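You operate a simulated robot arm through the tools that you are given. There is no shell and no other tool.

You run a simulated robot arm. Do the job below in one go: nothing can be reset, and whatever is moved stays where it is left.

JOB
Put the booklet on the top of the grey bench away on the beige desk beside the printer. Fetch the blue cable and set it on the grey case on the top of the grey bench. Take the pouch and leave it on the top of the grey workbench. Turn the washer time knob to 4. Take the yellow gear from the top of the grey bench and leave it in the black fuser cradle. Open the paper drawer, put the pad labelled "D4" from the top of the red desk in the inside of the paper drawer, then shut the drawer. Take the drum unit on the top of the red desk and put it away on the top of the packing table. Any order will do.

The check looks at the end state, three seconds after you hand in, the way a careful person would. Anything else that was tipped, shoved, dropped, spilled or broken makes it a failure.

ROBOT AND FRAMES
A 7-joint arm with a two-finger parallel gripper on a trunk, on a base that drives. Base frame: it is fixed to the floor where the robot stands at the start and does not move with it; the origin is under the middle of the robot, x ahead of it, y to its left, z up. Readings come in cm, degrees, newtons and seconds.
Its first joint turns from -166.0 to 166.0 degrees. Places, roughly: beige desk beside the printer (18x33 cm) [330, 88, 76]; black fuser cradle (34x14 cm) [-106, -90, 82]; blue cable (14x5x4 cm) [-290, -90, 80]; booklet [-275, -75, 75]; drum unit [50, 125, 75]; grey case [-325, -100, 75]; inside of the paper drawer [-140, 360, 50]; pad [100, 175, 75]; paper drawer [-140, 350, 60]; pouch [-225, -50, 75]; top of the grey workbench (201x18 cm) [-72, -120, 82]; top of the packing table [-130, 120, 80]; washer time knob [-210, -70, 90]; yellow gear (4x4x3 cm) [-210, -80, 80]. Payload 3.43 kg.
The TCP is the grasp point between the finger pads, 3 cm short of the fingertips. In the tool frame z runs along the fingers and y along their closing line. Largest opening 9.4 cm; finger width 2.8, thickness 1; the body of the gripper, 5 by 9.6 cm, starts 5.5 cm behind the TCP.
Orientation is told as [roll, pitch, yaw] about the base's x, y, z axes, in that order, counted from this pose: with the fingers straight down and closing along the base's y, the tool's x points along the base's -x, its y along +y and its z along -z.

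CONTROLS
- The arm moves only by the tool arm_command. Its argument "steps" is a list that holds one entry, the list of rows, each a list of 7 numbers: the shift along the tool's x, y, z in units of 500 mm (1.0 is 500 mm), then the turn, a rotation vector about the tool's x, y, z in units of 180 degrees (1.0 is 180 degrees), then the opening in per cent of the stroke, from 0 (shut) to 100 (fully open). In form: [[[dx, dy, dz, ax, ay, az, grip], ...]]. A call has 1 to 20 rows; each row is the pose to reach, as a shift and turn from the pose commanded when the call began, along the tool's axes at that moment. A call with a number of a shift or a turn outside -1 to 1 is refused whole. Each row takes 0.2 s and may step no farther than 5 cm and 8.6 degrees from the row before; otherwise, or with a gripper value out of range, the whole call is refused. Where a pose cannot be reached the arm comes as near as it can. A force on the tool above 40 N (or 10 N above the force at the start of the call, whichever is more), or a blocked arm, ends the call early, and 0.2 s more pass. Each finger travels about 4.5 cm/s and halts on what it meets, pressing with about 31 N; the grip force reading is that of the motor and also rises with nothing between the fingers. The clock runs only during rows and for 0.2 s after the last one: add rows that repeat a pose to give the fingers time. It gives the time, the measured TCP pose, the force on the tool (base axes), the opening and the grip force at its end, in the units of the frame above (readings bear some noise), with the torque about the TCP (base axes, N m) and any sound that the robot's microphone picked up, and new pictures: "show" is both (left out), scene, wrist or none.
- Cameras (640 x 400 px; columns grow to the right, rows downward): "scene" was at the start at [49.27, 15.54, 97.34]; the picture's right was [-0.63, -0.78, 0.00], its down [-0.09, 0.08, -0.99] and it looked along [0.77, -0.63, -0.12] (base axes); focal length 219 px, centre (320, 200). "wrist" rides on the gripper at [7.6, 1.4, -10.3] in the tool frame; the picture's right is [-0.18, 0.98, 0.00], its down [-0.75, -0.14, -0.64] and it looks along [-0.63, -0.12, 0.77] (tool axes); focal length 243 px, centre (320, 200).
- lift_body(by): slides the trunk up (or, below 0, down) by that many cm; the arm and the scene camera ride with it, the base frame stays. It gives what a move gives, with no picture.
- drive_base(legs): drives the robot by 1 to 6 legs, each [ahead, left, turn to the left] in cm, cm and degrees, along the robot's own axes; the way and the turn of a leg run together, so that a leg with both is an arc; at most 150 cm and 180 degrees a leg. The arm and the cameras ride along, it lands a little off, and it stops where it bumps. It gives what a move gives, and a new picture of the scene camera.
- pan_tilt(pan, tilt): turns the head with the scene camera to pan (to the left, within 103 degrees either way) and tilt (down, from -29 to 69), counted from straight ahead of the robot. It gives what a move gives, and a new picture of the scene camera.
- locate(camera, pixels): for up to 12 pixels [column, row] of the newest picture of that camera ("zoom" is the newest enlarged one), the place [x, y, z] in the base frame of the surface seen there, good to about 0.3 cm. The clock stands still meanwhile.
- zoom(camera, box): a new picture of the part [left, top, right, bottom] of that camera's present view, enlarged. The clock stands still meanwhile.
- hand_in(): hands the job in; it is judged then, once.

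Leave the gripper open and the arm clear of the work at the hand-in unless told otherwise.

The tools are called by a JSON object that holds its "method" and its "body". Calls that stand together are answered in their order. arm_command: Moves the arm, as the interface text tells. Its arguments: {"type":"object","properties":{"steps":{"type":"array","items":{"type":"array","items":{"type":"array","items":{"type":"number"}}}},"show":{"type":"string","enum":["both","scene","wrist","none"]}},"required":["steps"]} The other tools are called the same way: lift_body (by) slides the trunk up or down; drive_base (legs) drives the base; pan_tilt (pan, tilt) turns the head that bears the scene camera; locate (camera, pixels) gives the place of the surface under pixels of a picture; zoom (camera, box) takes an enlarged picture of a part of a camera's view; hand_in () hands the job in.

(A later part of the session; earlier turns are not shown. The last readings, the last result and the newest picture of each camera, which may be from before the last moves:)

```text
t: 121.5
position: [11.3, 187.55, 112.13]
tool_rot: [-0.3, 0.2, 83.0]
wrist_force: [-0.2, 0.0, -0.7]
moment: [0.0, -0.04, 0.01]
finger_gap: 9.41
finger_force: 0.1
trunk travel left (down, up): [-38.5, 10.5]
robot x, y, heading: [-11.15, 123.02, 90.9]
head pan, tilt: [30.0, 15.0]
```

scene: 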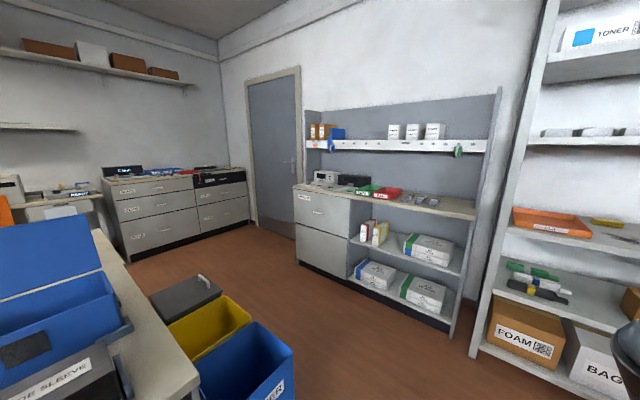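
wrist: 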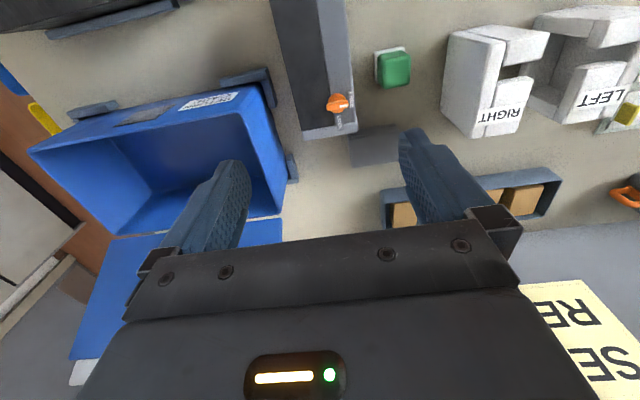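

I see two drawer cabinets: one at (320,215) labelled something, and another at left (150,210). I'll measure and zoom.

{"method": "locate", "body": {"camera": "scene", "pixels": [[318, 211], [300, 195], [350, 205], [322, 250], [298, 262], [352, 285], [160, 200], [155, 230], [225, 205], [130, 190], [300, 182], [345, 190]]}}

{"method": "zoom", "body": {"camera": "scene", "box": [90, 150, 480, 330]}}

```text
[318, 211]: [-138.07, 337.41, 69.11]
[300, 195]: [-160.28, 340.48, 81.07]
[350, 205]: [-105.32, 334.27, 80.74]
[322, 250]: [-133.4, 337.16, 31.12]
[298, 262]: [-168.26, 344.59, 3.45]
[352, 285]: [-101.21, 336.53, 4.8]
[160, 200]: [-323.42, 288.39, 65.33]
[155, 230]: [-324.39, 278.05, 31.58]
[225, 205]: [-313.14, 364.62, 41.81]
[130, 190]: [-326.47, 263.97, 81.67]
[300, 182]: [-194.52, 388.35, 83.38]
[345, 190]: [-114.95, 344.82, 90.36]
```

```text
1.64 times, centred on (285, 240) of scene
```

zoom: 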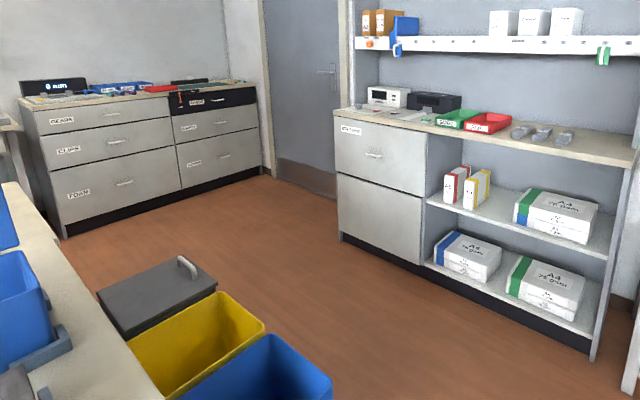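

The target is the "DRY PAPER" top drawer: front near (-138,337), handle z≈69. Now I need to see the pad on the red desk. I'll drive forward and turn to face +x from behind the desk's end.

{"method": "drive_base", "body": {"legs": [[80, 17, 0], [0, 0, -70]]}}

{"method": "pan_tilt", "body": {"pan": 20, "tilt": 25}}

```text
t: 129.0
position: [39.44, 204.32, 112.03]
tool_rot: [-0.2, 0.3, 12.7]
wrist_force: [0.6, -0.1, 0.2]
moment: [0.02, 0.03, 0.02]
finger_gap: 9.4
finger_force: 0.1
trunk travel left (down, up): [-38.5, 10.5]
robot x, y, heading: [-28.92, 203.72, 20.5]
head pan, tilt: [30.0, 15.0]
```

scene: 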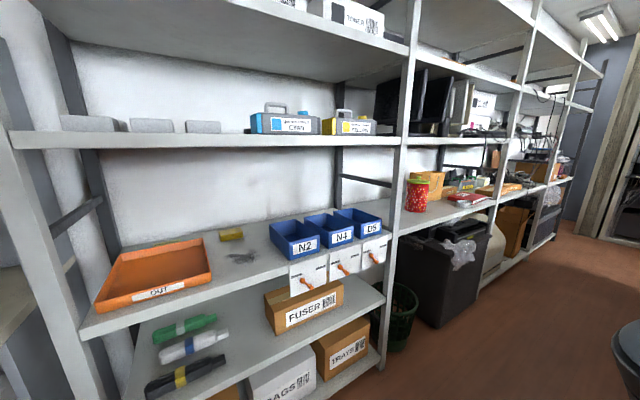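

```text
t: 129.7
position: [39.53, 204.23, 112.09]
tool_rot: [-0.2, 0.2, 12.7]
wrist_force: [0.0, -0.1, -0.3]
moment: [0.01, 0.0, 0.01]
finger_gap: 9.4
finger_force: 0.0
trunk travel left (down, up): [-38.5, 10.5]
robot x, y, heading: [-28.81, 203.67, 20.4]
head pan, tilt: [20.0, 25.0]
```

scene: 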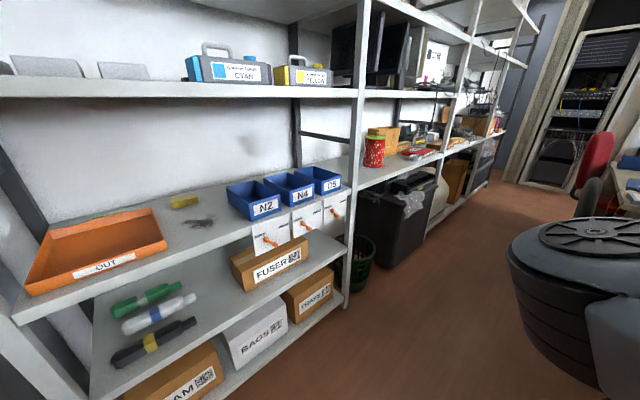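

The arm blocks the head's view of the desk, so I'll use the wrist camera for a look.

{"method": "arm_command", "body": {"steps": [[[0, 0, 0, 0, 0, 0, 100]]], "show": "wrist"}}

{"method": "pan_tilt", "body": {"pan": -60, "tilt": 25}}

```text
t: 130.1
position: [39.5, 204.31, 112.09]
tool_rot: [-0.2, 0.3, 12.7]
wrist_force: [-0.7, -0.5, 0.5]
moment: [0.0, 0.0, -0.01]
finger_gap: 9.37
finger_force: 0.0
trunk travel left (down, up): [-38.5, 10.5]
robot x, y, heading: [-29.4, 203.48, 20.7]
head pan, tilt: [20.0, 25.0]
```

wrist: 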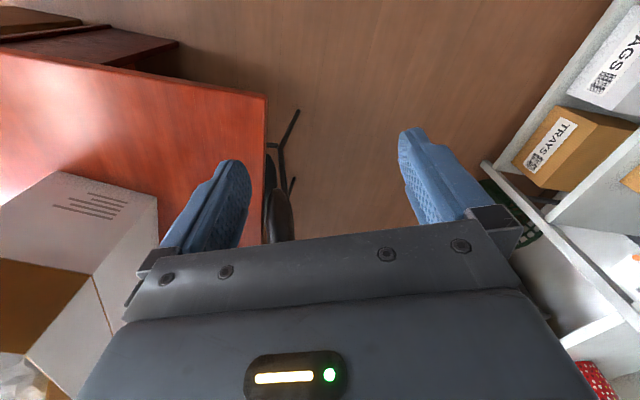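

```text
t: 131.6
position: [39.53, 204.23, 112.04]
tool_rot: [-0.2, 0.3, 12.7]
wrist_force: [0.1, -0.9, -0.1]
moment: [0.01, -0.03, -0.01]
finger_gap: 9.41
finger_force: 0.1
trunk travel left (down, up): [-38.5, 10.5]
robot x, y, heading: [-28.68, 203.77, 20.8]
head pan, tilt: [-60.0, 25.0]
```

scene: 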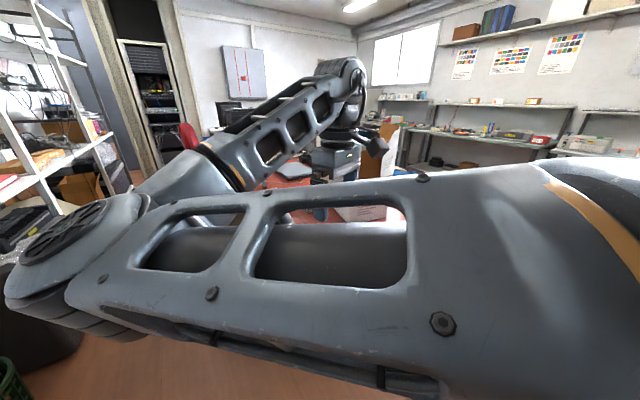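

The upper arm blocks the head camera because the elbow swung out to the left. I'll swing the hand to the robot's right side, unwinding the wrist as I go (free air at z 112).

{"method": "arm_command", "body": {"steps": [[[0.0384, -0.0537, 0, 0, 0, 0.0436, 100], [0.0769, -0.1074, 0, 0, 0, 0.0873, 100], [0.1153, -0.1611, 0, 0, 0, 0.1309, 100], [0.1537, -0.2149, 0, 0, 0, 0.1746, 100], [0.1921, -0.2686, 0, 0, 0, 0.2182, 100], [0.2306, -0.3223, 0, 0, 0, 0.2619, 100], [0.269, -0.376, 0, 0, 0, 0.3055, 100], [0.3074, -0.4297, 0, 0, 0, 0.3491, 100], [0.3459, -0.4834, 0, 0, 0, 0.3928, 100], [0.3843, -0.5371, 0, 0, 0, 0.4364, 100], [0.4227, -0.5909, 0, 0, 0, 0.4801, 100], [0.4611, -0.6446, 0, 0, 0, 0.5237, 100], [0.4996, -0.6983, 0, 0, 0, 0.5674, 100], [0.538, -0.752, 0, 0, 0, 0.611, 100], [0.538, -0.752, 0, 0, 0, 0.611, 100]]], "show": "both"}}

```text
t: 134.8
position: [21.34, 161.61, 112.16]
tool_rot: [-0.2, -0.2, -97.4]
wrist_force: [-0.5, -0.3, 0.1]
moment: [0.01, 0.02, -0.01]
finger_gap: 9.39
finger_force: 0.2
trunk travel left (down, up): [-38.5, 10.5]
robot x, y, heading: [-29.25, 203.55, 20.2]
head pan, tilt: [-60.0, 25.0]
```

scene: 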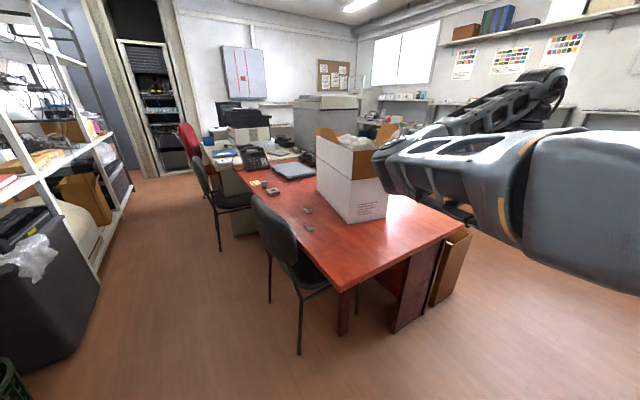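
wrist: 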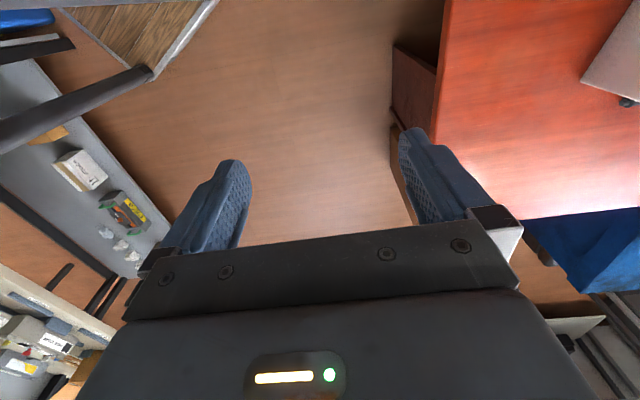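

Now the desk is visible from behind, with small items near (270,187), (308,210) and (310,229). Zooming.

{"method": "zoom", "body": {"camera": "scene", "box": [230, 160, 350, 240]}}

{"method": "locate", "body": {"camera": "scene", "pixels": [[308, 210], [309, 229], [265, 183], [275, 191], [345, 290], [465, 228], [240, 175], [290, 200], [250, 200], [325, 140], [385, 210], [345, 225]]}}

```text
5.00 times, centred on (290, 200) of scene
```

zoom: 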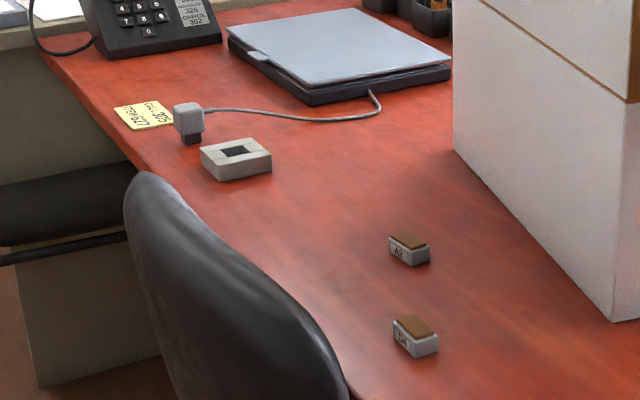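

```text
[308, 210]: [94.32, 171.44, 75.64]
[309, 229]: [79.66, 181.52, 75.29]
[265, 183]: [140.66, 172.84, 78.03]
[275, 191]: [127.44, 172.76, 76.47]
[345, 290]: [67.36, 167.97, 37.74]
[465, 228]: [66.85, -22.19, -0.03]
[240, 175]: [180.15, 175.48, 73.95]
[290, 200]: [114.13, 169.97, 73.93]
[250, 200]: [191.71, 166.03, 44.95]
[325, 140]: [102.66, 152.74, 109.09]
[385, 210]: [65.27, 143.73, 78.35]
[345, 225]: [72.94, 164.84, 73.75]
```

Two small pads, labels unclear. Zooming further on each.

{"method": "zoom", "body": {"camera": "scene", "box": [300, 203, 320, 216]}}

{"method": "zoom", "body": {"camera": "scene", "box": [300, 219, 322, 234]}}

```text
16.00 times, centred on (310, 210) of scene
```

zoom: 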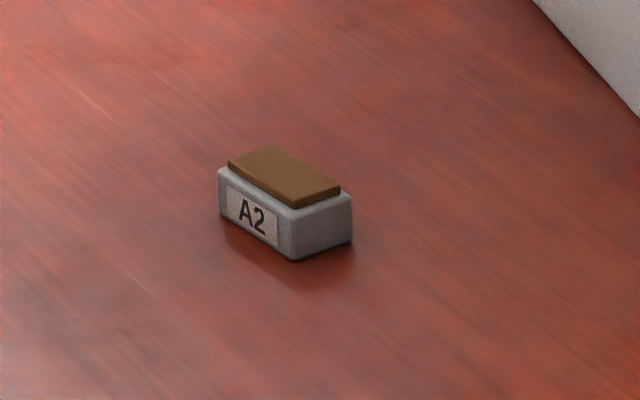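

```text
16.00 times, centred on (311, 226) of scene
```

zoom: 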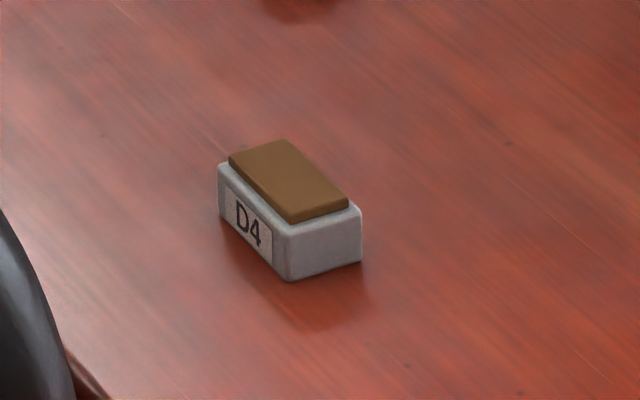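

D4 is the nearer pad. Measuring its corners.

{"method": "locate", "body": {"camera": "zoom", "pixels": [[222, 185], [290, 270], [355, 235], [285, 150], [235, 160], [340, 205], [290, 205], [300, 215]]}}

{"method": "locate", "body": {"camera": "scene", "pixels": [[254, 196], [345, 372], [290, 250], [298, 352], [270, 300], [325, 275], [340, 300], [330, 130], [350, 150], [390, 180]]}}

```text
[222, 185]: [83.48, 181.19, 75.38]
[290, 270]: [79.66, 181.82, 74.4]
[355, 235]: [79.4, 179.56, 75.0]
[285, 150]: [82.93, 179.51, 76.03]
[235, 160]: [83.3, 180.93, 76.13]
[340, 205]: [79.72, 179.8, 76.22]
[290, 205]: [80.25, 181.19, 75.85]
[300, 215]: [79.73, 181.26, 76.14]
```

```text
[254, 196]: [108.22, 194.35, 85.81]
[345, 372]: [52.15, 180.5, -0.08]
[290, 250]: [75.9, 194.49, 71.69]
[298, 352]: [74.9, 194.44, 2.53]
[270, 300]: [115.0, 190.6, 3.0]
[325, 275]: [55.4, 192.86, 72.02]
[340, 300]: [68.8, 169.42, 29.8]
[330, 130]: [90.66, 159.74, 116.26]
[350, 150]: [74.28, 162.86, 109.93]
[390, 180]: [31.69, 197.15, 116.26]
```

Pad D4 is at about (81.5,180.6), 4 × 2.3 cm and 2.2 cm tall. I'll turn the robot to face +x first.

{"method": "drive_base", "body": {"legs": [[0, 0, -20.2]]}}

```text
t: 136.3
position: [3.83, 147.05, 112.28]
tool_rot: [-0.2, -0.3, -117.3]
wrist_force: [0.0, 0.6, 0.0]
moment: [-0.01, -0.02, 0.03]
finger_gap: 9.4
finger_force: 0.1
trunk travel left (down, up): [-38.5, 10.5]
robot x, y, heading: [-28.76, 203.35, 0.6]
head pan, tilt: [-60.0, 25.0]
```

scene: 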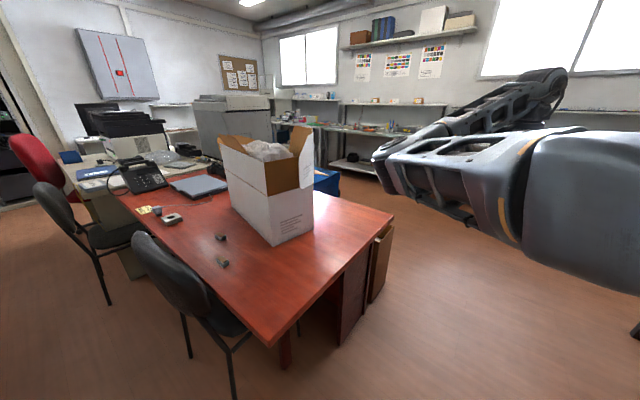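

{"method": "arm_command", "body": {"steps": [[[0.0846, 0.0196, 0, 0, 0, -0.0407, 100], [0.1692, 0.0392, 0, 0, 0, -0.0814, 100], [0.2538, 0.0588, 0, 0, 0, -0.1221, 100], [0.3384, 0.0784, 0, 0, 0, -0.1628, 100], [0.423, 0.098, 0, 0, 0, -0.2035, 100], [0.5076, 0.1176, 0, 0, 0, -0.2442, 100], [0.5922, 0.1372, 0, 0, 0, -0.2849, 100], [0.677, 0.157, 0, 0, 0, -0.3257, 100], [0.677, 0.157, 0, 0, 0, -0.3257, 100]]], "show": "none"}}

{"method": "arm_command", "body": {"steps": [[[0.0274, 0.0825, 0, 0, 0, -0.0408, 100], [0.0548, 0.165, 0, 0, 0, -0.0815, 100], [0.0821, 0.2475, 0, 0, 0, -0.1223, 100], [0.1095, 0.33, 0, 0, 0, -0.163, 100], [0.1369, 0.4125, 0, 0, 0, -0.2038, 100], [0.1643, 0.495, 0, 0, 0, -0.2446, 100], [0.1916, 0.5775, 0, 0, 0, -0.2853, 100], [0.219, 0.66, 0, 0, 0, -0.326, 100], [0.219, 0.66, 0, 0, 0, -0.326, 100]]], "show": "both"}}

```text
t: 138.3
position: [26.58, 173.39, 111.85]
tool_rot: [-0.4, -0.1, -58.6]
wrist_force: [0.6, 0.1, -0.5]
moment: [0.0, 0.0, 0.0]
finger_gap: 9.39
finger_force: 0.1
trunk travel left (down, up): [-38.5, 10.5]
robot x, y, heading: [-28.91, 203.35, 0.7]
head pan, tilt: [-60.0, 25.0]
```

```text
t: 140.3
position: [49.01, 199.97, 111.78]
tool_rot: [-0.1, 0.3, 0.1]
wrist_force: [0.0, -0.1, 0.0]
moment: [0.0, 0.0, 0.02]
finger_gap: 9.41
finger_force: 0.1
trunk travel left (down, up): [-38.5, 10.5]
robot x, y, heading: [-28.72, 203.7, 0.6]
head pan, tilt: [-60.0, 25.0]
```

scene: 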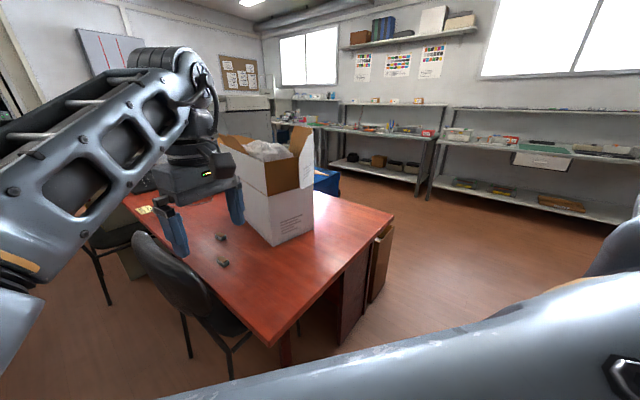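
wrist: 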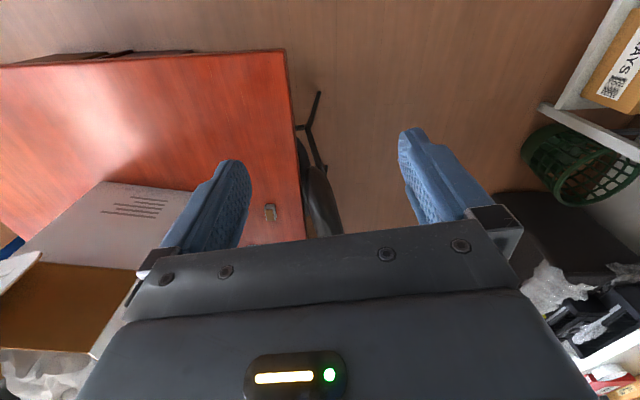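

The pad D4 shows at (270,212) in the wrist view. I'll drive 26 cm ahead and 19 cm right to bring the hand near it.

{"method": "drive_base", "body": {"legs": [[26, -19.6, -0.5]]}}

{"method": "arm_command", "body": {"steps": [[[-0.03, 0, 0.08, 0, 0, 0, 100], [-0.07, 0, 0.16, 0, 0, 0, 100], [-0.1, 0, 0.2, 0, 0, 0, 100], [-0.1, 0, 0.2, 0, 0, 0, 100]]], "show": "both"}}

```text
t: 142.5
position: [75.13, 180.07, 111.79]
tool_rot: [-0.3, 0.3, 0.0]
wrist_force: [0.7, 0.7, 0.6]
moment: [0.01, -0.02, 0.02]
finger_gap: 9.38
finger_force: 0.1
trunk travel left (down, up): [-38.5, 10.5]
robot x, y, heading: [-2.82, 183.79, 0.5]
head pan, tilt: [-60.0, 25.0]
```

scene: 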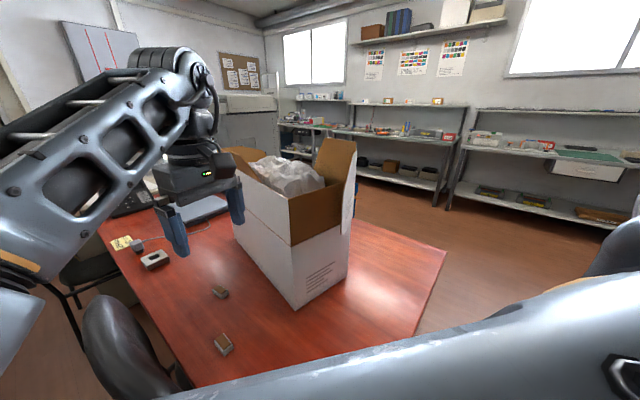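

```text
t: 143.5
position: [80.09, 179.88, 101.62]
tool_rot: [-0.3, 0.2, 0.0]
wrist_force: [1.0, -0.3, 0.1]
moment: [0.01, 0.0, 0.0]
finger_gap: 9.41
finger_force: 0.0
trunk travel left (down, up): [-38.5, 10.5]
robot x, y, heading: [-2.89, 183.63, 0.3]
head pan, tilt: [-60.0, 25.0]
```

scene: 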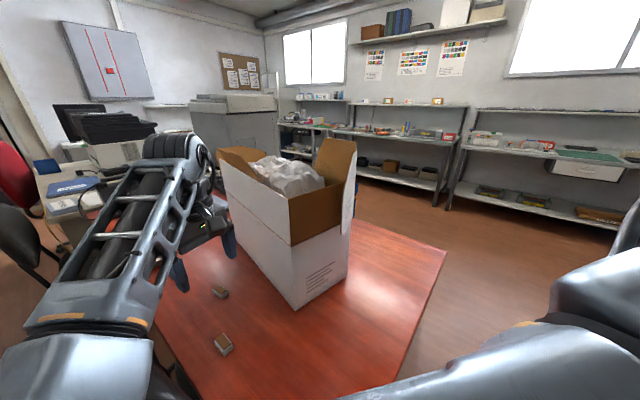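
wrist: 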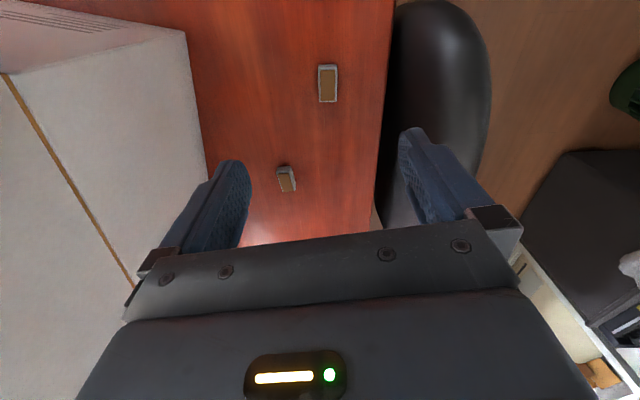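

Both pads visible: D4 at (327,83) and A2 at (287,180). Measuring pad, chair and carton heights from the wrist view, and the elbow in the scene view.

{"method": "locate", "body": {"camera": "wrist", "pixels": [[320, 68], [337, 68], [320, 100], [336, 100], [328, 84], [440, 20], [430, 100], [470, 60], [400, 120], [180, 60], [287, 178], [395, 190]]}}

{"method": "locate", "body": {"camera": "scene", "pixels": [[60, 350], [20, 380], [80, 320], [150, 330], [160, 300], [130, 260]]}}

```text
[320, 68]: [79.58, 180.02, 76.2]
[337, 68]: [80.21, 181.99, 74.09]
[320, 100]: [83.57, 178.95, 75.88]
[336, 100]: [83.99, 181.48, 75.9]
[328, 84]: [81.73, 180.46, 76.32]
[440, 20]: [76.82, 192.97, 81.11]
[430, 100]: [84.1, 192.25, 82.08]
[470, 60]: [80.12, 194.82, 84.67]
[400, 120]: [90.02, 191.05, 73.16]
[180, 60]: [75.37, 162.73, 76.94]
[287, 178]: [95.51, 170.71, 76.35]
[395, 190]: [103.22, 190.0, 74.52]
```

```text
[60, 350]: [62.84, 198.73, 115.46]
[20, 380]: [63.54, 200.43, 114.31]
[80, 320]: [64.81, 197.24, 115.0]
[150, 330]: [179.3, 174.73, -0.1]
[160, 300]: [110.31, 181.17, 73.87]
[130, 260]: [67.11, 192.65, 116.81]
```

Pad top z 76.2, centre (81.7,180.5), turned about −9°. The chair back (z≈85, y≥191) is clear of the fingers. I'll turn the wrist −9°, partly close, and descend to z≈84.

{"method": "arm_command", "body": {"steps": [[[-0.032, 0.012, 0.07, 0, 0, 0.025, 60], [-0.032, 0.012, 0.14, 0, 0, 0.05, 60], [-0.032, 0.012, 0.21, 0, 0, 0.05, 60], [-0.032, 0.012, 0.28, 0, 0, 0.05, 60], [-0.032, 0.012, 0.35, 0, 0, 0.05, 60], [-0.032, 0.012, 0.35, 0, 0, 0.05, 60]]], "show": "wrist"}}

```text
t: 144.9
position: [81.25, 180.63, 84.04]
tool_rot: [-0.3, 0.3, -9.0]
wrist_force: [-0.2, 0.0, -0.3]
moment: [-0.01, 0.0, 0.01]
finger_gap: 5.63
finger_force: 0.0
trunk travel left (down, up): [-38.5, 10.5]
robot x, y, heading: [-2.54, 183.5, 0.2]
head pan, tilt: [-60.0, 25.0]
```

wrist: 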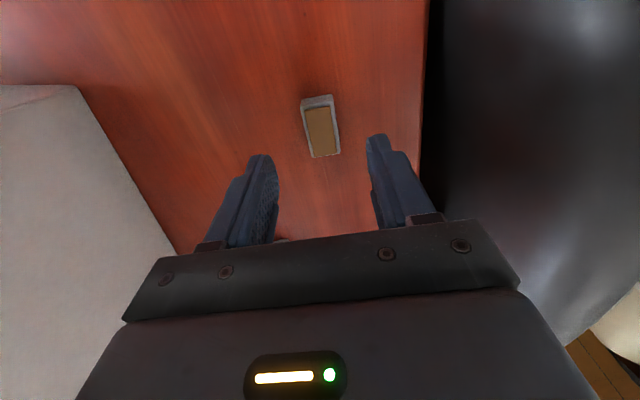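

{"method": "locate", "body": {"camera": "wrist", "pixels": [[310, 108], [330, 106], [316, 152], [337, 150], [323, 130], [305, 130], [338, 128]]}}

```text
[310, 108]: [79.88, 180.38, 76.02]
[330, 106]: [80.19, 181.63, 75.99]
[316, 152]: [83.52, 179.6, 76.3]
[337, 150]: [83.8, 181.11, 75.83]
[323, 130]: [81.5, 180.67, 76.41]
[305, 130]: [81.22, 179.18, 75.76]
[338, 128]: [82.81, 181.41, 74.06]
```

Centred at (81.8,180.6). Descending 6.6 cm so fingertips are just above the desk, then closing.

{"method": "arm_command", "body": {"steps": [[[-0.01, 0, 0.06, 0, 0, 0, 60], [-0.01, 0, 0.11, 0, 0, 0, 60], [-0.01, 0, 0.132, 0, 0, 0, 60], [-0.01, 0, 0.132, 0, 0, 0, 60], [-0.01, 0, 0.132, 0, 0, 0, 0], [-0.01, 0, 0.132, 0, 0, 0, 0], [-0.01, 0, 0.132, 0, 0, 0, 0], [-0.01, 0, 0.132, 0, 0, 0, 0]]], "show": "wrist"}}

```text
t: 146.7
position: [81.96, 180.81, 77.72]
tool_rot: [-0.1, 0.3, -8.9]
wrist_force: [-0.8, 0.4, -0.3]
moment: [0.0, 0.05, 0.0]
finger_gap: 2.45
finger_force: 31.1
trunk travel left (down, up): [-38.5, 10.5]
robot x, y, heading: [-2.98, 183.81, 0.4]
head pan, tilt: [-60.0, 25.0]
```

wrist: 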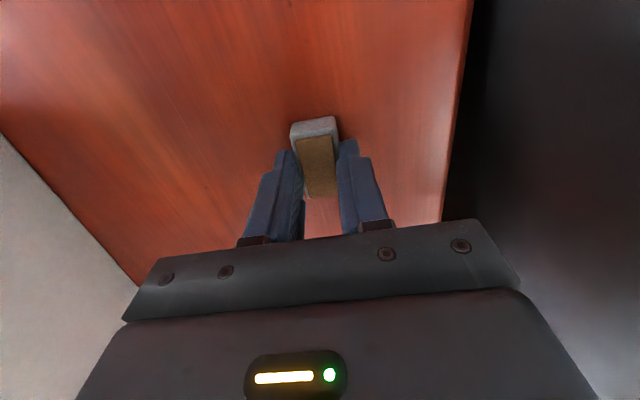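

The pad is held (2.45 cm). Since the drawer must be opened first, I'll set the pad temporarily on the cabinet top by the drawer. Lifting up now.

{"method": "arm_command", "body": {"steps": [[[0, 0, -0.03, 0, 0, 0, 0], [0, 0, -0.1, 0, 0, 0, 0], [0, 0, -0.2, 0, 0, 0, 0], [0, 0, -0.3, 0, 0, 0, 0], [0, 0, -0.4, 0, 0, 0, 0], [0, 0, -0.5, 0, 0, 0, 0], [0, 0, -0.6, 0, 0, 0, 0], [0, 0, -0.68, 0, 0, 0, 0], [0, 0, -0.68, 0, 0, 0, 0]]], "show": "wrist"}}

{"method": "drive_base", "body": {"legs": [[-30, 0, 0]]}}

```text
t: 148.7
position: [82.25, 180.69, 111.52]
tool_rot: [-0.2, 0.3, -9.0]
wrist_force: [0.6, -0.6, 0.0]
moment: [0.01, 0.0, 0.0]
finger_gap: 2.44
finger_force: 30.4
trunk travel left (down, up): [-38.5, 10.5]
robot x, y, heading: [-2.71, 183.85, 0.5]
head pan, tilt: [-60.0, 25.0]
```

wrist: 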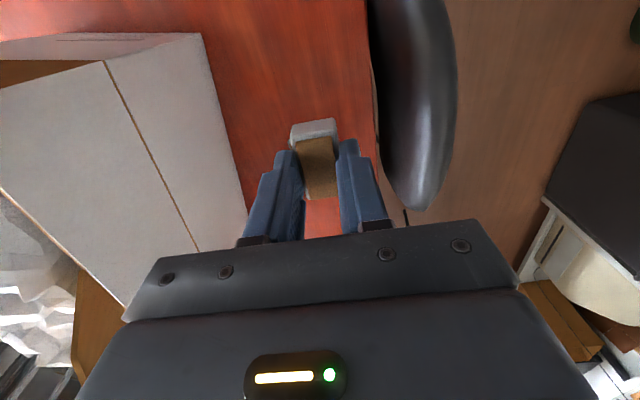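

```text
t: 150.7
position: [52.77, 180.64, 111.58]
tool_rot: [-0.1, 0.2, -9.0]
wrist_force: [0.5, 0.2, -0.4]
moment: [0.02, -0.01, -0.03]
finger_gap: 2.47
finger_force: 30.9
trunk travel left (down, up): [-38.5, 10.5]
robot x, y, heading: [-32.33, 183.33, 0.7]
head pan, tilt: [-60.0, 25.0]
```

scene: 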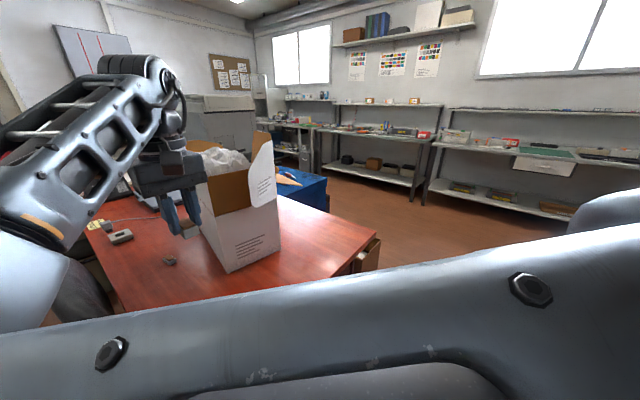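

Next I need the position of the bins near the table corner before driving across. Looking left/back with the head.

{"method": "pan_tilt", "body": {"pan": 103, "tilt": 30}}

```text
t: 153.2
position: [52.82, 180.58, 111.52]
tool_rot: [-0.2, 0.3, -8.9]
wrist_force: [0.6, 0.7, -0.7]
moment: [0.0, -0.02, 0.02]
finger_gap: 2.47
finger_force: 30.8
trunk travel left (down, up): [-38.5, 10.5]
robot x, y, heading: [-32.26, 183.74, 0.5]
head pan, tilt: [103.0, 30.0]
```

scene: 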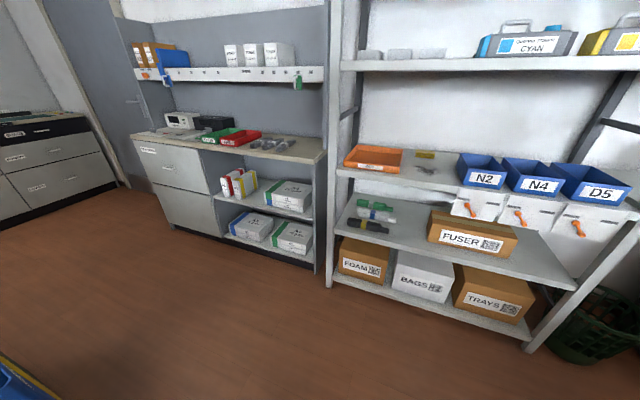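

{"method": "locate", "body": {"camera": "scene", "pixels": [[10, 370], [40, 395], [318, 272], [330, 288], [528, 350], [220, 236], [160, 215], [580, 355], [135, 140], [320, 160], [200, 145], [255, 140]]}}

{"method": "zoom", "body": {"camera": "scene", "box": [120, 90, 330, 220]}}

```text
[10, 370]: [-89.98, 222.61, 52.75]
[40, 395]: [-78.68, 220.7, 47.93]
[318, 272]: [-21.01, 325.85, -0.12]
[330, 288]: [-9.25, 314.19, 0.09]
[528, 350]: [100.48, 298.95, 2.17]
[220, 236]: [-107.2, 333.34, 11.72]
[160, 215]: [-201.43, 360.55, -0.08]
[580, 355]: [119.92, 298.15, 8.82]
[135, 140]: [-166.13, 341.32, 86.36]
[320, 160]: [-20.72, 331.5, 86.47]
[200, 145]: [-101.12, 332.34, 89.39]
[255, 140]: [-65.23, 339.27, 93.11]
```

```text
3.05 times, centred on (225, 155) of scene
```

zoom: 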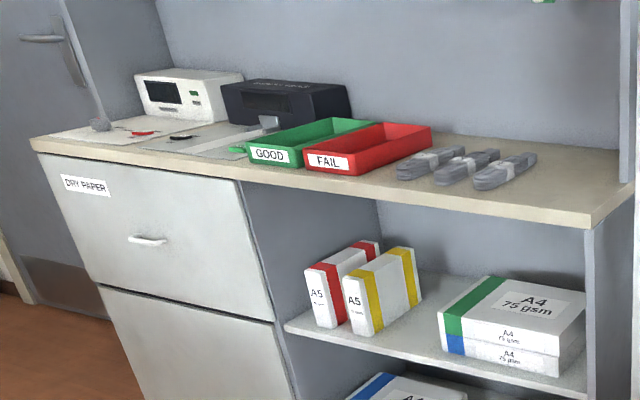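

The bins reach to about y 222 and the cabinet front is at y≈337. I'll move to (-13,201), turn left to face −x with the arm held high, then go round the bins.

{"method": "drive_base", "body": {"legs": [[18, 18, 0], [0, 0, 90], [0, 0, 89]]}}

```text
t: 162.6
position: [-99.22, 208.82, 111.51]
tool_rot: [-0.2, 0.3, 168.0]
wrist_force: [0.1, 0.1, -0.4]
moment: [0.04, -0.02, 0.02]
finger_gap: 2.42
finger_force: 30.8
trunk travel left (down, up): [-38.5, 10.5]
robot x, y, heading: [-14.01, 201.5, 177.5]
head pan, tilt: [103.0, 30.0]
```

scene: 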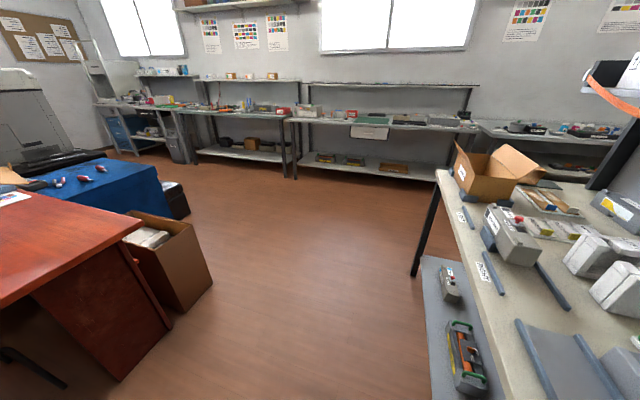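

{"method": "drive_base", "body": {"legs": [[0, -58, 2], [118, 0, 0]]}}

{"method": "pan_tilt", "body": {"pan": -70, "tilt": 35}}

```text
t: 171.7
position: [-215.49, 262.37, 111.48]
tool_rot: [-0.2, 0.3, 171.2]
wrist_force: [0.2, -0.2, -0.5]
moment: [-0.02, -0.01, 0.0]
finger_gap: 2.42
finger_force: 30.8
trunk travel left (down, up): [-38.5, 10.5]
robot x, y, heading: [-130.51, 259.65, -179.2]
head pan, tilt: [103.0, 30.0]
stopped in leg 2: the robot was blocked; the commanded pose is now the measured one
```

scene: 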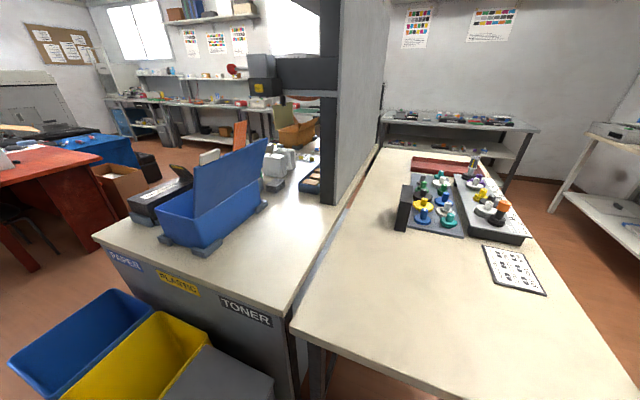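

```text
t: 174.3
position: [-215.6, 262.45, 111.44]
tool_rot: [-0.2, 0.3, 171.3]
wrist_force: [0.7, -0.5, -0.4]
moment: [0.0, -0.03, 0.0]
finger_gap: 2.45
finger_force: 31.4
trunk travel left (down, up): [-38.5, 10.5]
robot x, y, heading: [-130.64, 259.91, -179.1]
head pan, tilt: [-70.0, 35.0]
```

scene: 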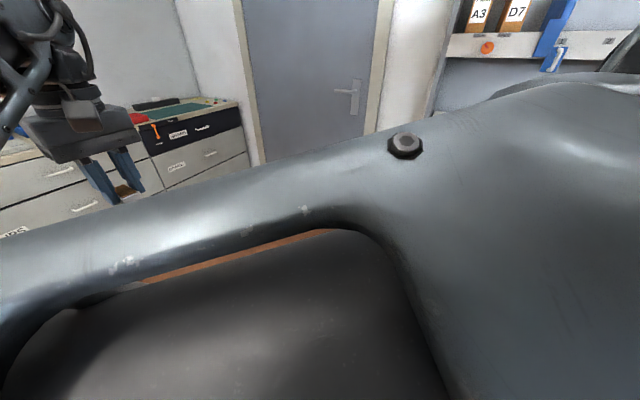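

The drive stopped 2 cm early as blocked. I'll look left and measure what may have been touched.

{"method": "pan_tilt", "body": {"pan": 103, "tilt": 50}}

{"method": "locate", "body": {"camera": "scene", "pixels": [[100, 200], [200, 200], [300, 200], [400, 200], [500, 200], [320, 300], [420, 300], [520, 300], [620, 300], [320, 380], [450, 380], [600, 380]]}}

```text
t: 176.9
position: [-215.47, 262.44, 111.55]
tool_rot: [-0.3, 0.2, 171.3]
wrist_force: [-0.2, -0.2, -0.7]
moment: [-0.01, 0.01, 0.01]
finger_gap: 2.45
finger_force: 30.8
trunk travel left (down, up): [-38.5, 10.5]
robot x, y, heading: [-130.39, 259.91, -179.3]
head pan, tilt: [103.0, 50.0]
```

scene: 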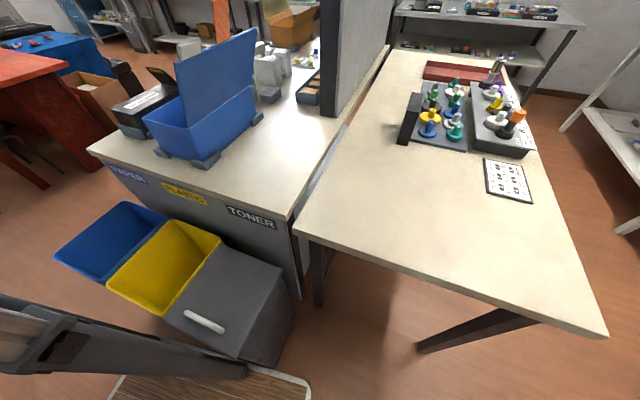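

```text
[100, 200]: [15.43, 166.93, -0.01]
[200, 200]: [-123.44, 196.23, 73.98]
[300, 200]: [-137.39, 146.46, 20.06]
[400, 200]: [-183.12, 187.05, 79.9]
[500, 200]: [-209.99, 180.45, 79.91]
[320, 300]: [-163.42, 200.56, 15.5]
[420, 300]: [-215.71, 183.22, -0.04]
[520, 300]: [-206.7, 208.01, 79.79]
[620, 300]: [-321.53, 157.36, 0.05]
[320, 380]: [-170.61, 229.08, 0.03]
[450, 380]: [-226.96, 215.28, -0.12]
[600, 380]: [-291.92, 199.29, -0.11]
```

{"method": "locate", "body": {"camera": "scene", "pixels": [[240, 355], [170, 320], [262, 368], [290, 330], [110, 290], [60, 258], [130, 375], [300, 380], [200, 322], [283, 268], [240, 300], [150, 300]]}}

{"method": "zoom", "body": {"camera": "scene", "box": [40, 190, 340, 400]}}

```text
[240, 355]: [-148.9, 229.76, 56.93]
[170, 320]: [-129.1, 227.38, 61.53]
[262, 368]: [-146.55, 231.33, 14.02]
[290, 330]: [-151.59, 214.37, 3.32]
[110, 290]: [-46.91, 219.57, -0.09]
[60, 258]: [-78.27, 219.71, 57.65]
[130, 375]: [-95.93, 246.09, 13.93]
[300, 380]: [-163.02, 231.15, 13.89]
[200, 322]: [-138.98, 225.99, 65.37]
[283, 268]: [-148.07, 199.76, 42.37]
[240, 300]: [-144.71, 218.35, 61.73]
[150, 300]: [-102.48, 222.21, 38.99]
```

```text
1.90 times, centred on (190, 295) of scene
```

zoom: 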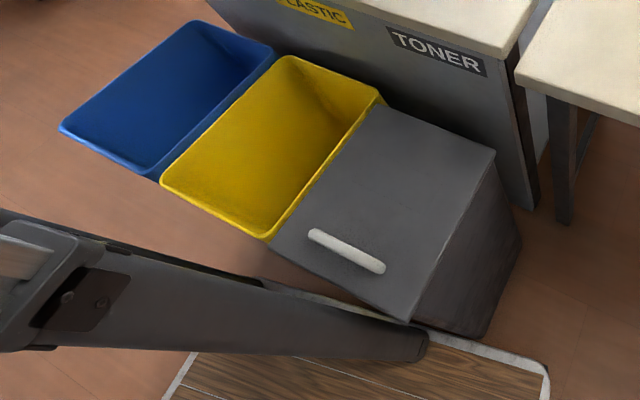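

The base edge just reached the grey toner bin (its front is still in line with the other bins, so it wasn't shoved noticeably). I'll move right, away from it.

{"method": "drive_base", "body": {"legs": [[0, -10, 0]]}}

{"method": "zoom", "body": {"camera": "scene", "box": [40, 190, 340, 400]}}

```text
t: 178.0
position: [-215.57, 272.57, 111.41]
tool_rot: [-0.2, 0.3, 171.3]
wrist_force: [0.8, 0.0, 0.9]
moment: [0.0, -0.02, 0.02]
finger_gap: 2.45
finger_force: 30.9
trunk travel left (down, up): [-38.5, 10.5]
robot x, y, heading: [-130.62, 269.95, -179.0]
head pan, tilt: [103.0, 50.0]
```

scene: 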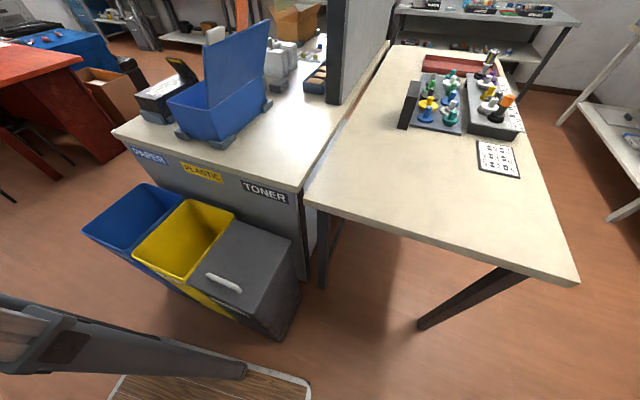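

```text
1.90 times, centred on (190, 295) of scene
```

zoom: 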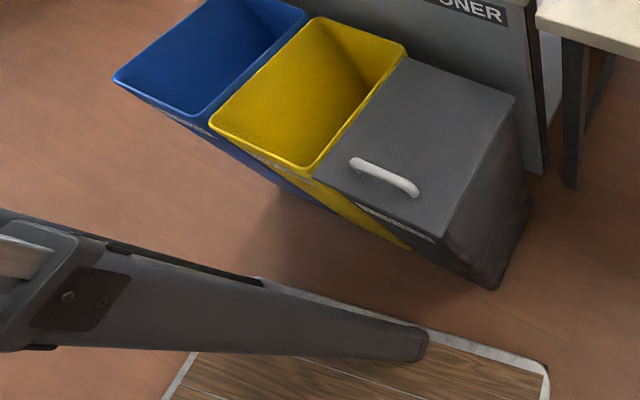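

The bins stand upright and in line. Before continuing, I'll measure the second table's end edge, so I can stand west of the bins.

{"method": "locate", "body": {"camera": "scene", "pixels": [[575, 278], [560, 270], [318, 198], [420, 328], [325, 285], [285, 335], [300, 295], [450, 225], [245, 285], [195, 315]]}}

{"method": "arm_command", "body": {"steps": [[[0.08, 0, 0, 0, 0, 0, 0], [0.16, 0, 0, 0, 0, 0, 0], [0.24, 0, 0, 0, 0, 0, 0], [0.3, 0, 0, 0, 0, 0, 0], [0.3, 0, 0, 0, 0, 0, 0]]], "show": "scene"}}

```text
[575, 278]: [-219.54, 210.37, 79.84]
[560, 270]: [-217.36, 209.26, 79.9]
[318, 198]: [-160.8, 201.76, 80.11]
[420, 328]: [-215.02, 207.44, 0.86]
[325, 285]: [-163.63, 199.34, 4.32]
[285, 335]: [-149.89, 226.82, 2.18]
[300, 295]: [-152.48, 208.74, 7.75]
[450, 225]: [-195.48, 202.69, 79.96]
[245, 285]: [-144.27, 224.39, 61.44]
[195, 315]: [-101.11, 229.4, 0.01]
```

```text
t: 179.4
position: [-200.42, 274.84, 111.61]
tool_rot: [0.0, 0.2, 164.7]
wrist_force: [-0.7, -0.9, -0.4]
moment: [0.03, -0.02, 0.01]
finger_gap: 2.45
finger_force: 31.2
trunk travel left (down, up): [-38.5, 10.5]
robot x, y, heading: [-130.58, 270.15, -179.1]
head pan, tilt: [103.0, 50.0]
stopped in row 5: the arm was blocked; the commanded pose is now the measured one
```

scene: 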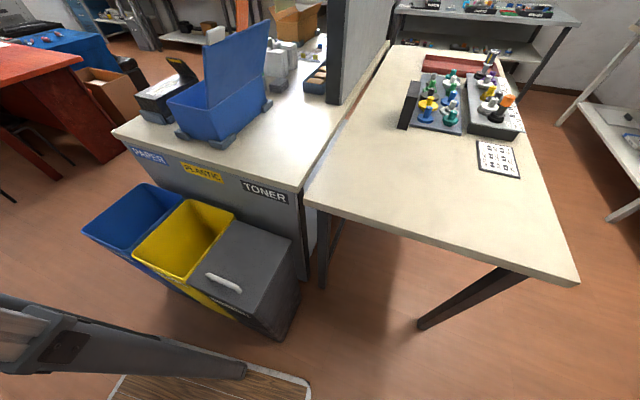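

The arm is retracted enough. The second table ends at y≈210, so I'll drive to about (-182,266) and turn right to face the drawer cabinet.

{"method": "drive_base", "body": {"legs": [[52, 2, 0], [0, 0, -97]]}}

{"method": "pan_tilt", "body": {"pan": -20, "tilt": 30}}

```text
t: 186.6
position: [-169.53, 335.92, 111.65]
tool_rot: [0.0, 0.2, 67.9]
wrist_force: [0.2, 0.8, 0.3]
moment: [-0.02, -0.01, 0.02]
finger_gap: 2.42
finger_force: 31.1
trunk travel left (down, up): [-38.5, 10.5]
robot x, y, heading: [-182.38, 267.24, 83.9]
head pan, tilt: [103.0, 50.0]
```

scene: 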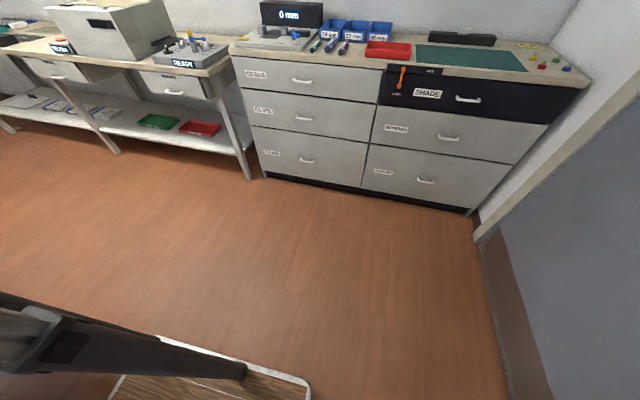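

```text
t: 188.6
position: [-169.49, 335.82, 111.56]
tool_rot: [-0.1, 0.1, 67.8]
wrist_force: [-0.1, 0.3, -0.3]
moment: [-0.01, 0.0, 0.02]
finger_gap: 2.44
finger_force: 31.6
trunk travel left (down, up): [-38.5, 10.5]
robot x, y, heading: [-182.88, 267.34, 84.1]
head pan, tilt: [-20.0, 30.0]
```

scene: 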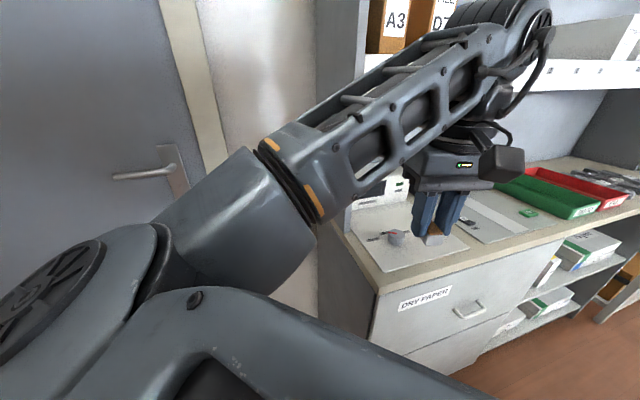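

Now I see the cabinet top and handle at (468,310). Zooming to find a free spot on the counter for the pad, plus the wrist view.

{"method": "zoom", "body": {"camera": "scene", "box": [320, 160, 640, 360]}}

{"method": "zoom", "body": {"camera": "wrist", "box": [0, 0, 640, 400]}}

{"method": "locate", "body": {"camera": "scene", "pixels": [[455, 315], [483, 303], [468, 310], [380, 285], [400, 345], [520, 265], [420, 262], [490, 240], [455, 258], [560, 225], [378, 265], [540, 235]]}}

```text
2.00 times, centred on (480, 260) of scene
```

zoom: 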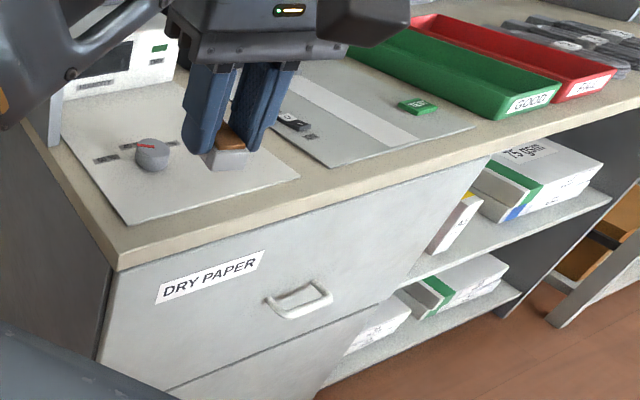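

```text
1.00 times, centred on (320, 200) of wrist (not enlarged: the box is as wide or as high as the picture)
```

zoom: 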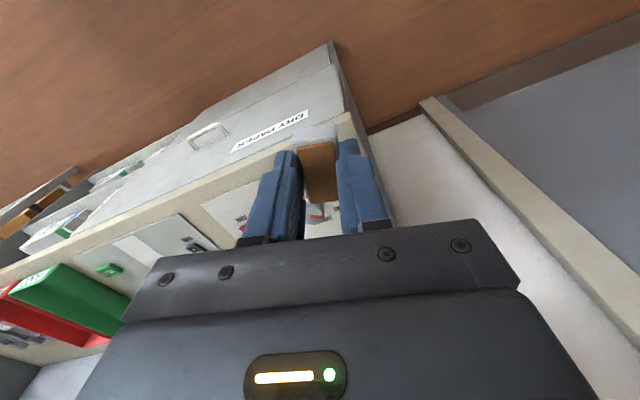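

```text
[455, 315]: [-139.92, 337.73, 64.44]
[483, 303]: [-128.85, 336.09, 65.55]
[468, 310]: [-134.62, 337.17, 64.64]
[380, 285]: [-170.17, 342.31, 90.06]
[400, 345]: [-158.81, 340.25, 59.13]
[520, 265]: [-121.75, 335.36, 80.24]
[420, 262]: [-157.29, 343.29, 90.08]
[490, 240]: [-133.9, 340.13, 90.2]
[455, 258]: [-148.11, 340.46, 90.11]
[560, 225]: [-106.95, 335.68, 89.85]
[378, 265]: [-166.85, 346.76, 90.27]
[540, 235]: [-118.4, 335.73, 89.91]
```

The counter top is z 90 and the handle is a bow at z≈64.5. I'll measure the handle bar and the free front strip of the counter.

{"method": "zoom", "body": {"camera": "scene", "box": [370, 210, 530, 330]}}

{"method": "locate", "body": {"camera": "zoom", "pixels": [[300, 160], [245, 195], [180, 235], [120, 225], [275, 185], [120, 265], [350, 130], [340, 395], [300, 385], [400, 345], [380, 370], [395, 380]]}}

```text
3.33 times, centred on (450, 270) of scene
```

zoom: 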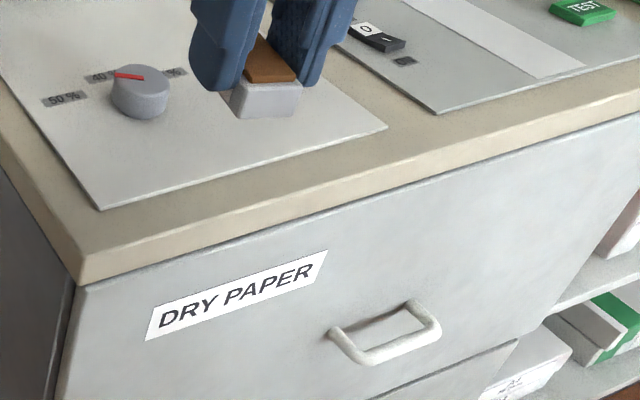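

```text
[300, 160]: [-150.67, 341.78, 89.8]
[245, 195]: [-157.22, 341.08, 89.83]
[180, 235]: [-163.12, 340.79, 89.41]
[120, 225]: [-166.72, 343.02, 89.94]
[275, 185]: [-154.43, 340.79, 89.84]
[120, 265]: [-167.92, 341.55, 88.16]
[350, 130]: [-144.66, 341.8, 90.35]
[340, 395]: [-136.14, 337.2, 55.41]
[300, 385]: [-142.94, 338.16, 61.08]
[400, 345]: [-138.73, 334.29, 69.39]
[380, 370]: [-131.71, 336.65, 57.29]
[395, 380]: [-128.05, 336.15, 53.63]
```

I'll set the pad down on the flat plate area at about (-157,344). First a check of the shelf above so the wrist doesn't touch it.

{"method": "locate", "body": {"camera": "scene", "pixels": [[590, 72], [540, 88], [390, 25], [440, 15], [365, 50], [520, 20], [505, 160], [395, 200], [600, 40], [370, 90]]}}

{"method": "locate", "body": {"camera": "zoom", "pixels": [[140, 100], [90, 130], [230, 160], [387, 126], [437, 110], [100, 208], [180, 170], [300, 130], [270, 140]]}}

```text
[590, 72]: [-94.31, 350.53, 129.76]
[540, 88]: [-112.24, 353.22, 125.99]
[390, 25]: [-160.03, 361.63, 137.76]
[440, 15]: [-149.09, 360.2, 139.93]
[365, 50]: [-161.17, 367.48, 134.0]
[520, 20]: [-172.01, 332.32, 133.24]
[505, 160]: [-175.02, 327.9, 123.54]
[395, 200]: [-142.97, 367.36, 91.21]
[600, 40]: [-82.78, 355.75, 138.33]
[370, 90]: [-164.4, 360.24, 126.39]
```

```text
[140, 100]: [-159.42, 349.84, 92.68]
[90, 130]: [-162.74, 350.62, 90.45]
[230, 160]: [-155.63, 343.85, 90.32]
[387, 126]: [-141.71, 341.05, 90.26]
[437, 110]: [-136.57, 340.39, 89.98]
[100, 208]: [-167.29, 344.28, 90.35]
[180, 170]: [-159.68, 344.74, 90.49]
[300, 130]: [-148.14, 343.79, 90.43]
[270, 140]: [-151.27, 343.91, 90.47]
```

The rail front is at y≈357 above the target, so I'll go down to z≈99 first, then move over the plate at (-151.5,345).

{"method": "arm_command", "body": {"steps": [[[0, 0, 0.08, 0, 0, 0, 0], [0, 0, 0.16, 0, 0, 0, 0], [0, 0, 0.24, 0, 0, 0, 0], [-0.06, -0.052, 0.24, 0, 0, 0, 0], [-0.12, -0.104, 0.24, 0, 0, 0, 0], [-0.18, -0.156, 0.24, 0, 0, 0, 0], [-0.24, -0.208, 0.24, 0, 0, 0, 0], [-0.306, -0.264, 0.24, 0, 0, 0, 0], [-0.306, -0.264, 0.24, 0, 0, 0, 0]]], "show": "both"}}

```text
t: 190.6
position: [-151.3, 345.24, 99.5]
tool_rot: [0.1, 0.2, 67.8]
wrist_force: [-0.2, -0.3, 0.2]
moment: [0.0, 0.02, -0.02]
finger_gap: 2.47
finger_force: 31.1
trunk travel left (down, up): [-38.5, 10.5]
robot x, y, heading: [-182.82, 267.09, 84.1]
head pan, tilt: [-20.0, 30.0]
```

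scene: 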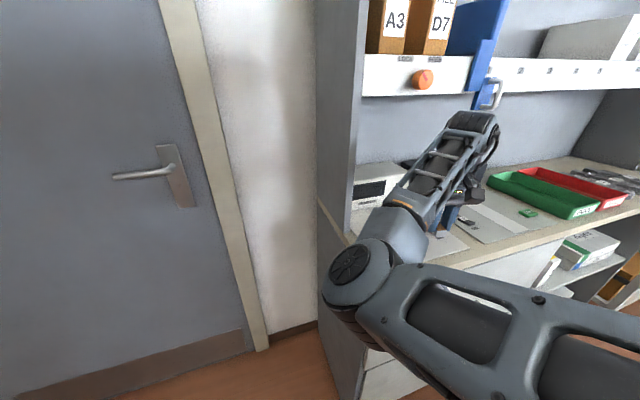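
wrist: 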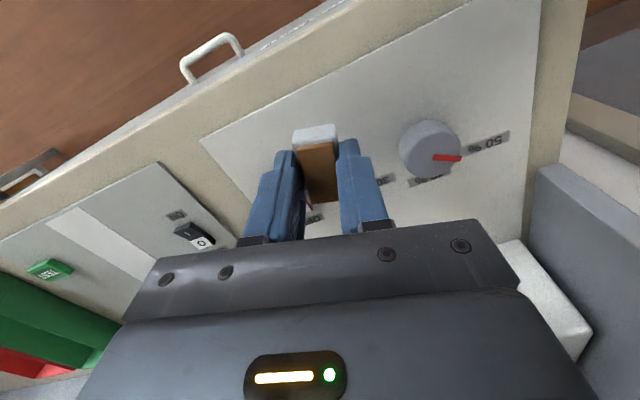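

The pad is over the free part of the plate. Lowering 5.2 cm, gently.

{"method": "arm_command", "body": {"steps": [[[0, 0, 0.05, 0, 0, 0, 0], [0, 0, 0.09, 0, 0, 0, 0], [0, 0, 0.1, 0, 0, 0, 0], [0, 0, 0.106, 0, 0, 0, 0], [0, 0, 0.106, 0, 0, 0, 0]]], "show": "none"}}

```text
t: 191.8
position: [-151.59, 345.07, 94.28]
tool_rot: [0.0, 0.2, 67.9]
wrist_force: [0.4, 0.6, -0.3]
moment: [0.0, 0.03, -0.02]
finger_gap: 2.46
finger_force: 31.2
trunk travel left (down, up): [-38.5, 10.5]
robot x, y, heading: [-182.5, 267.01, 84.0]
head pan, tilt: [-20.0, 30.0]
```

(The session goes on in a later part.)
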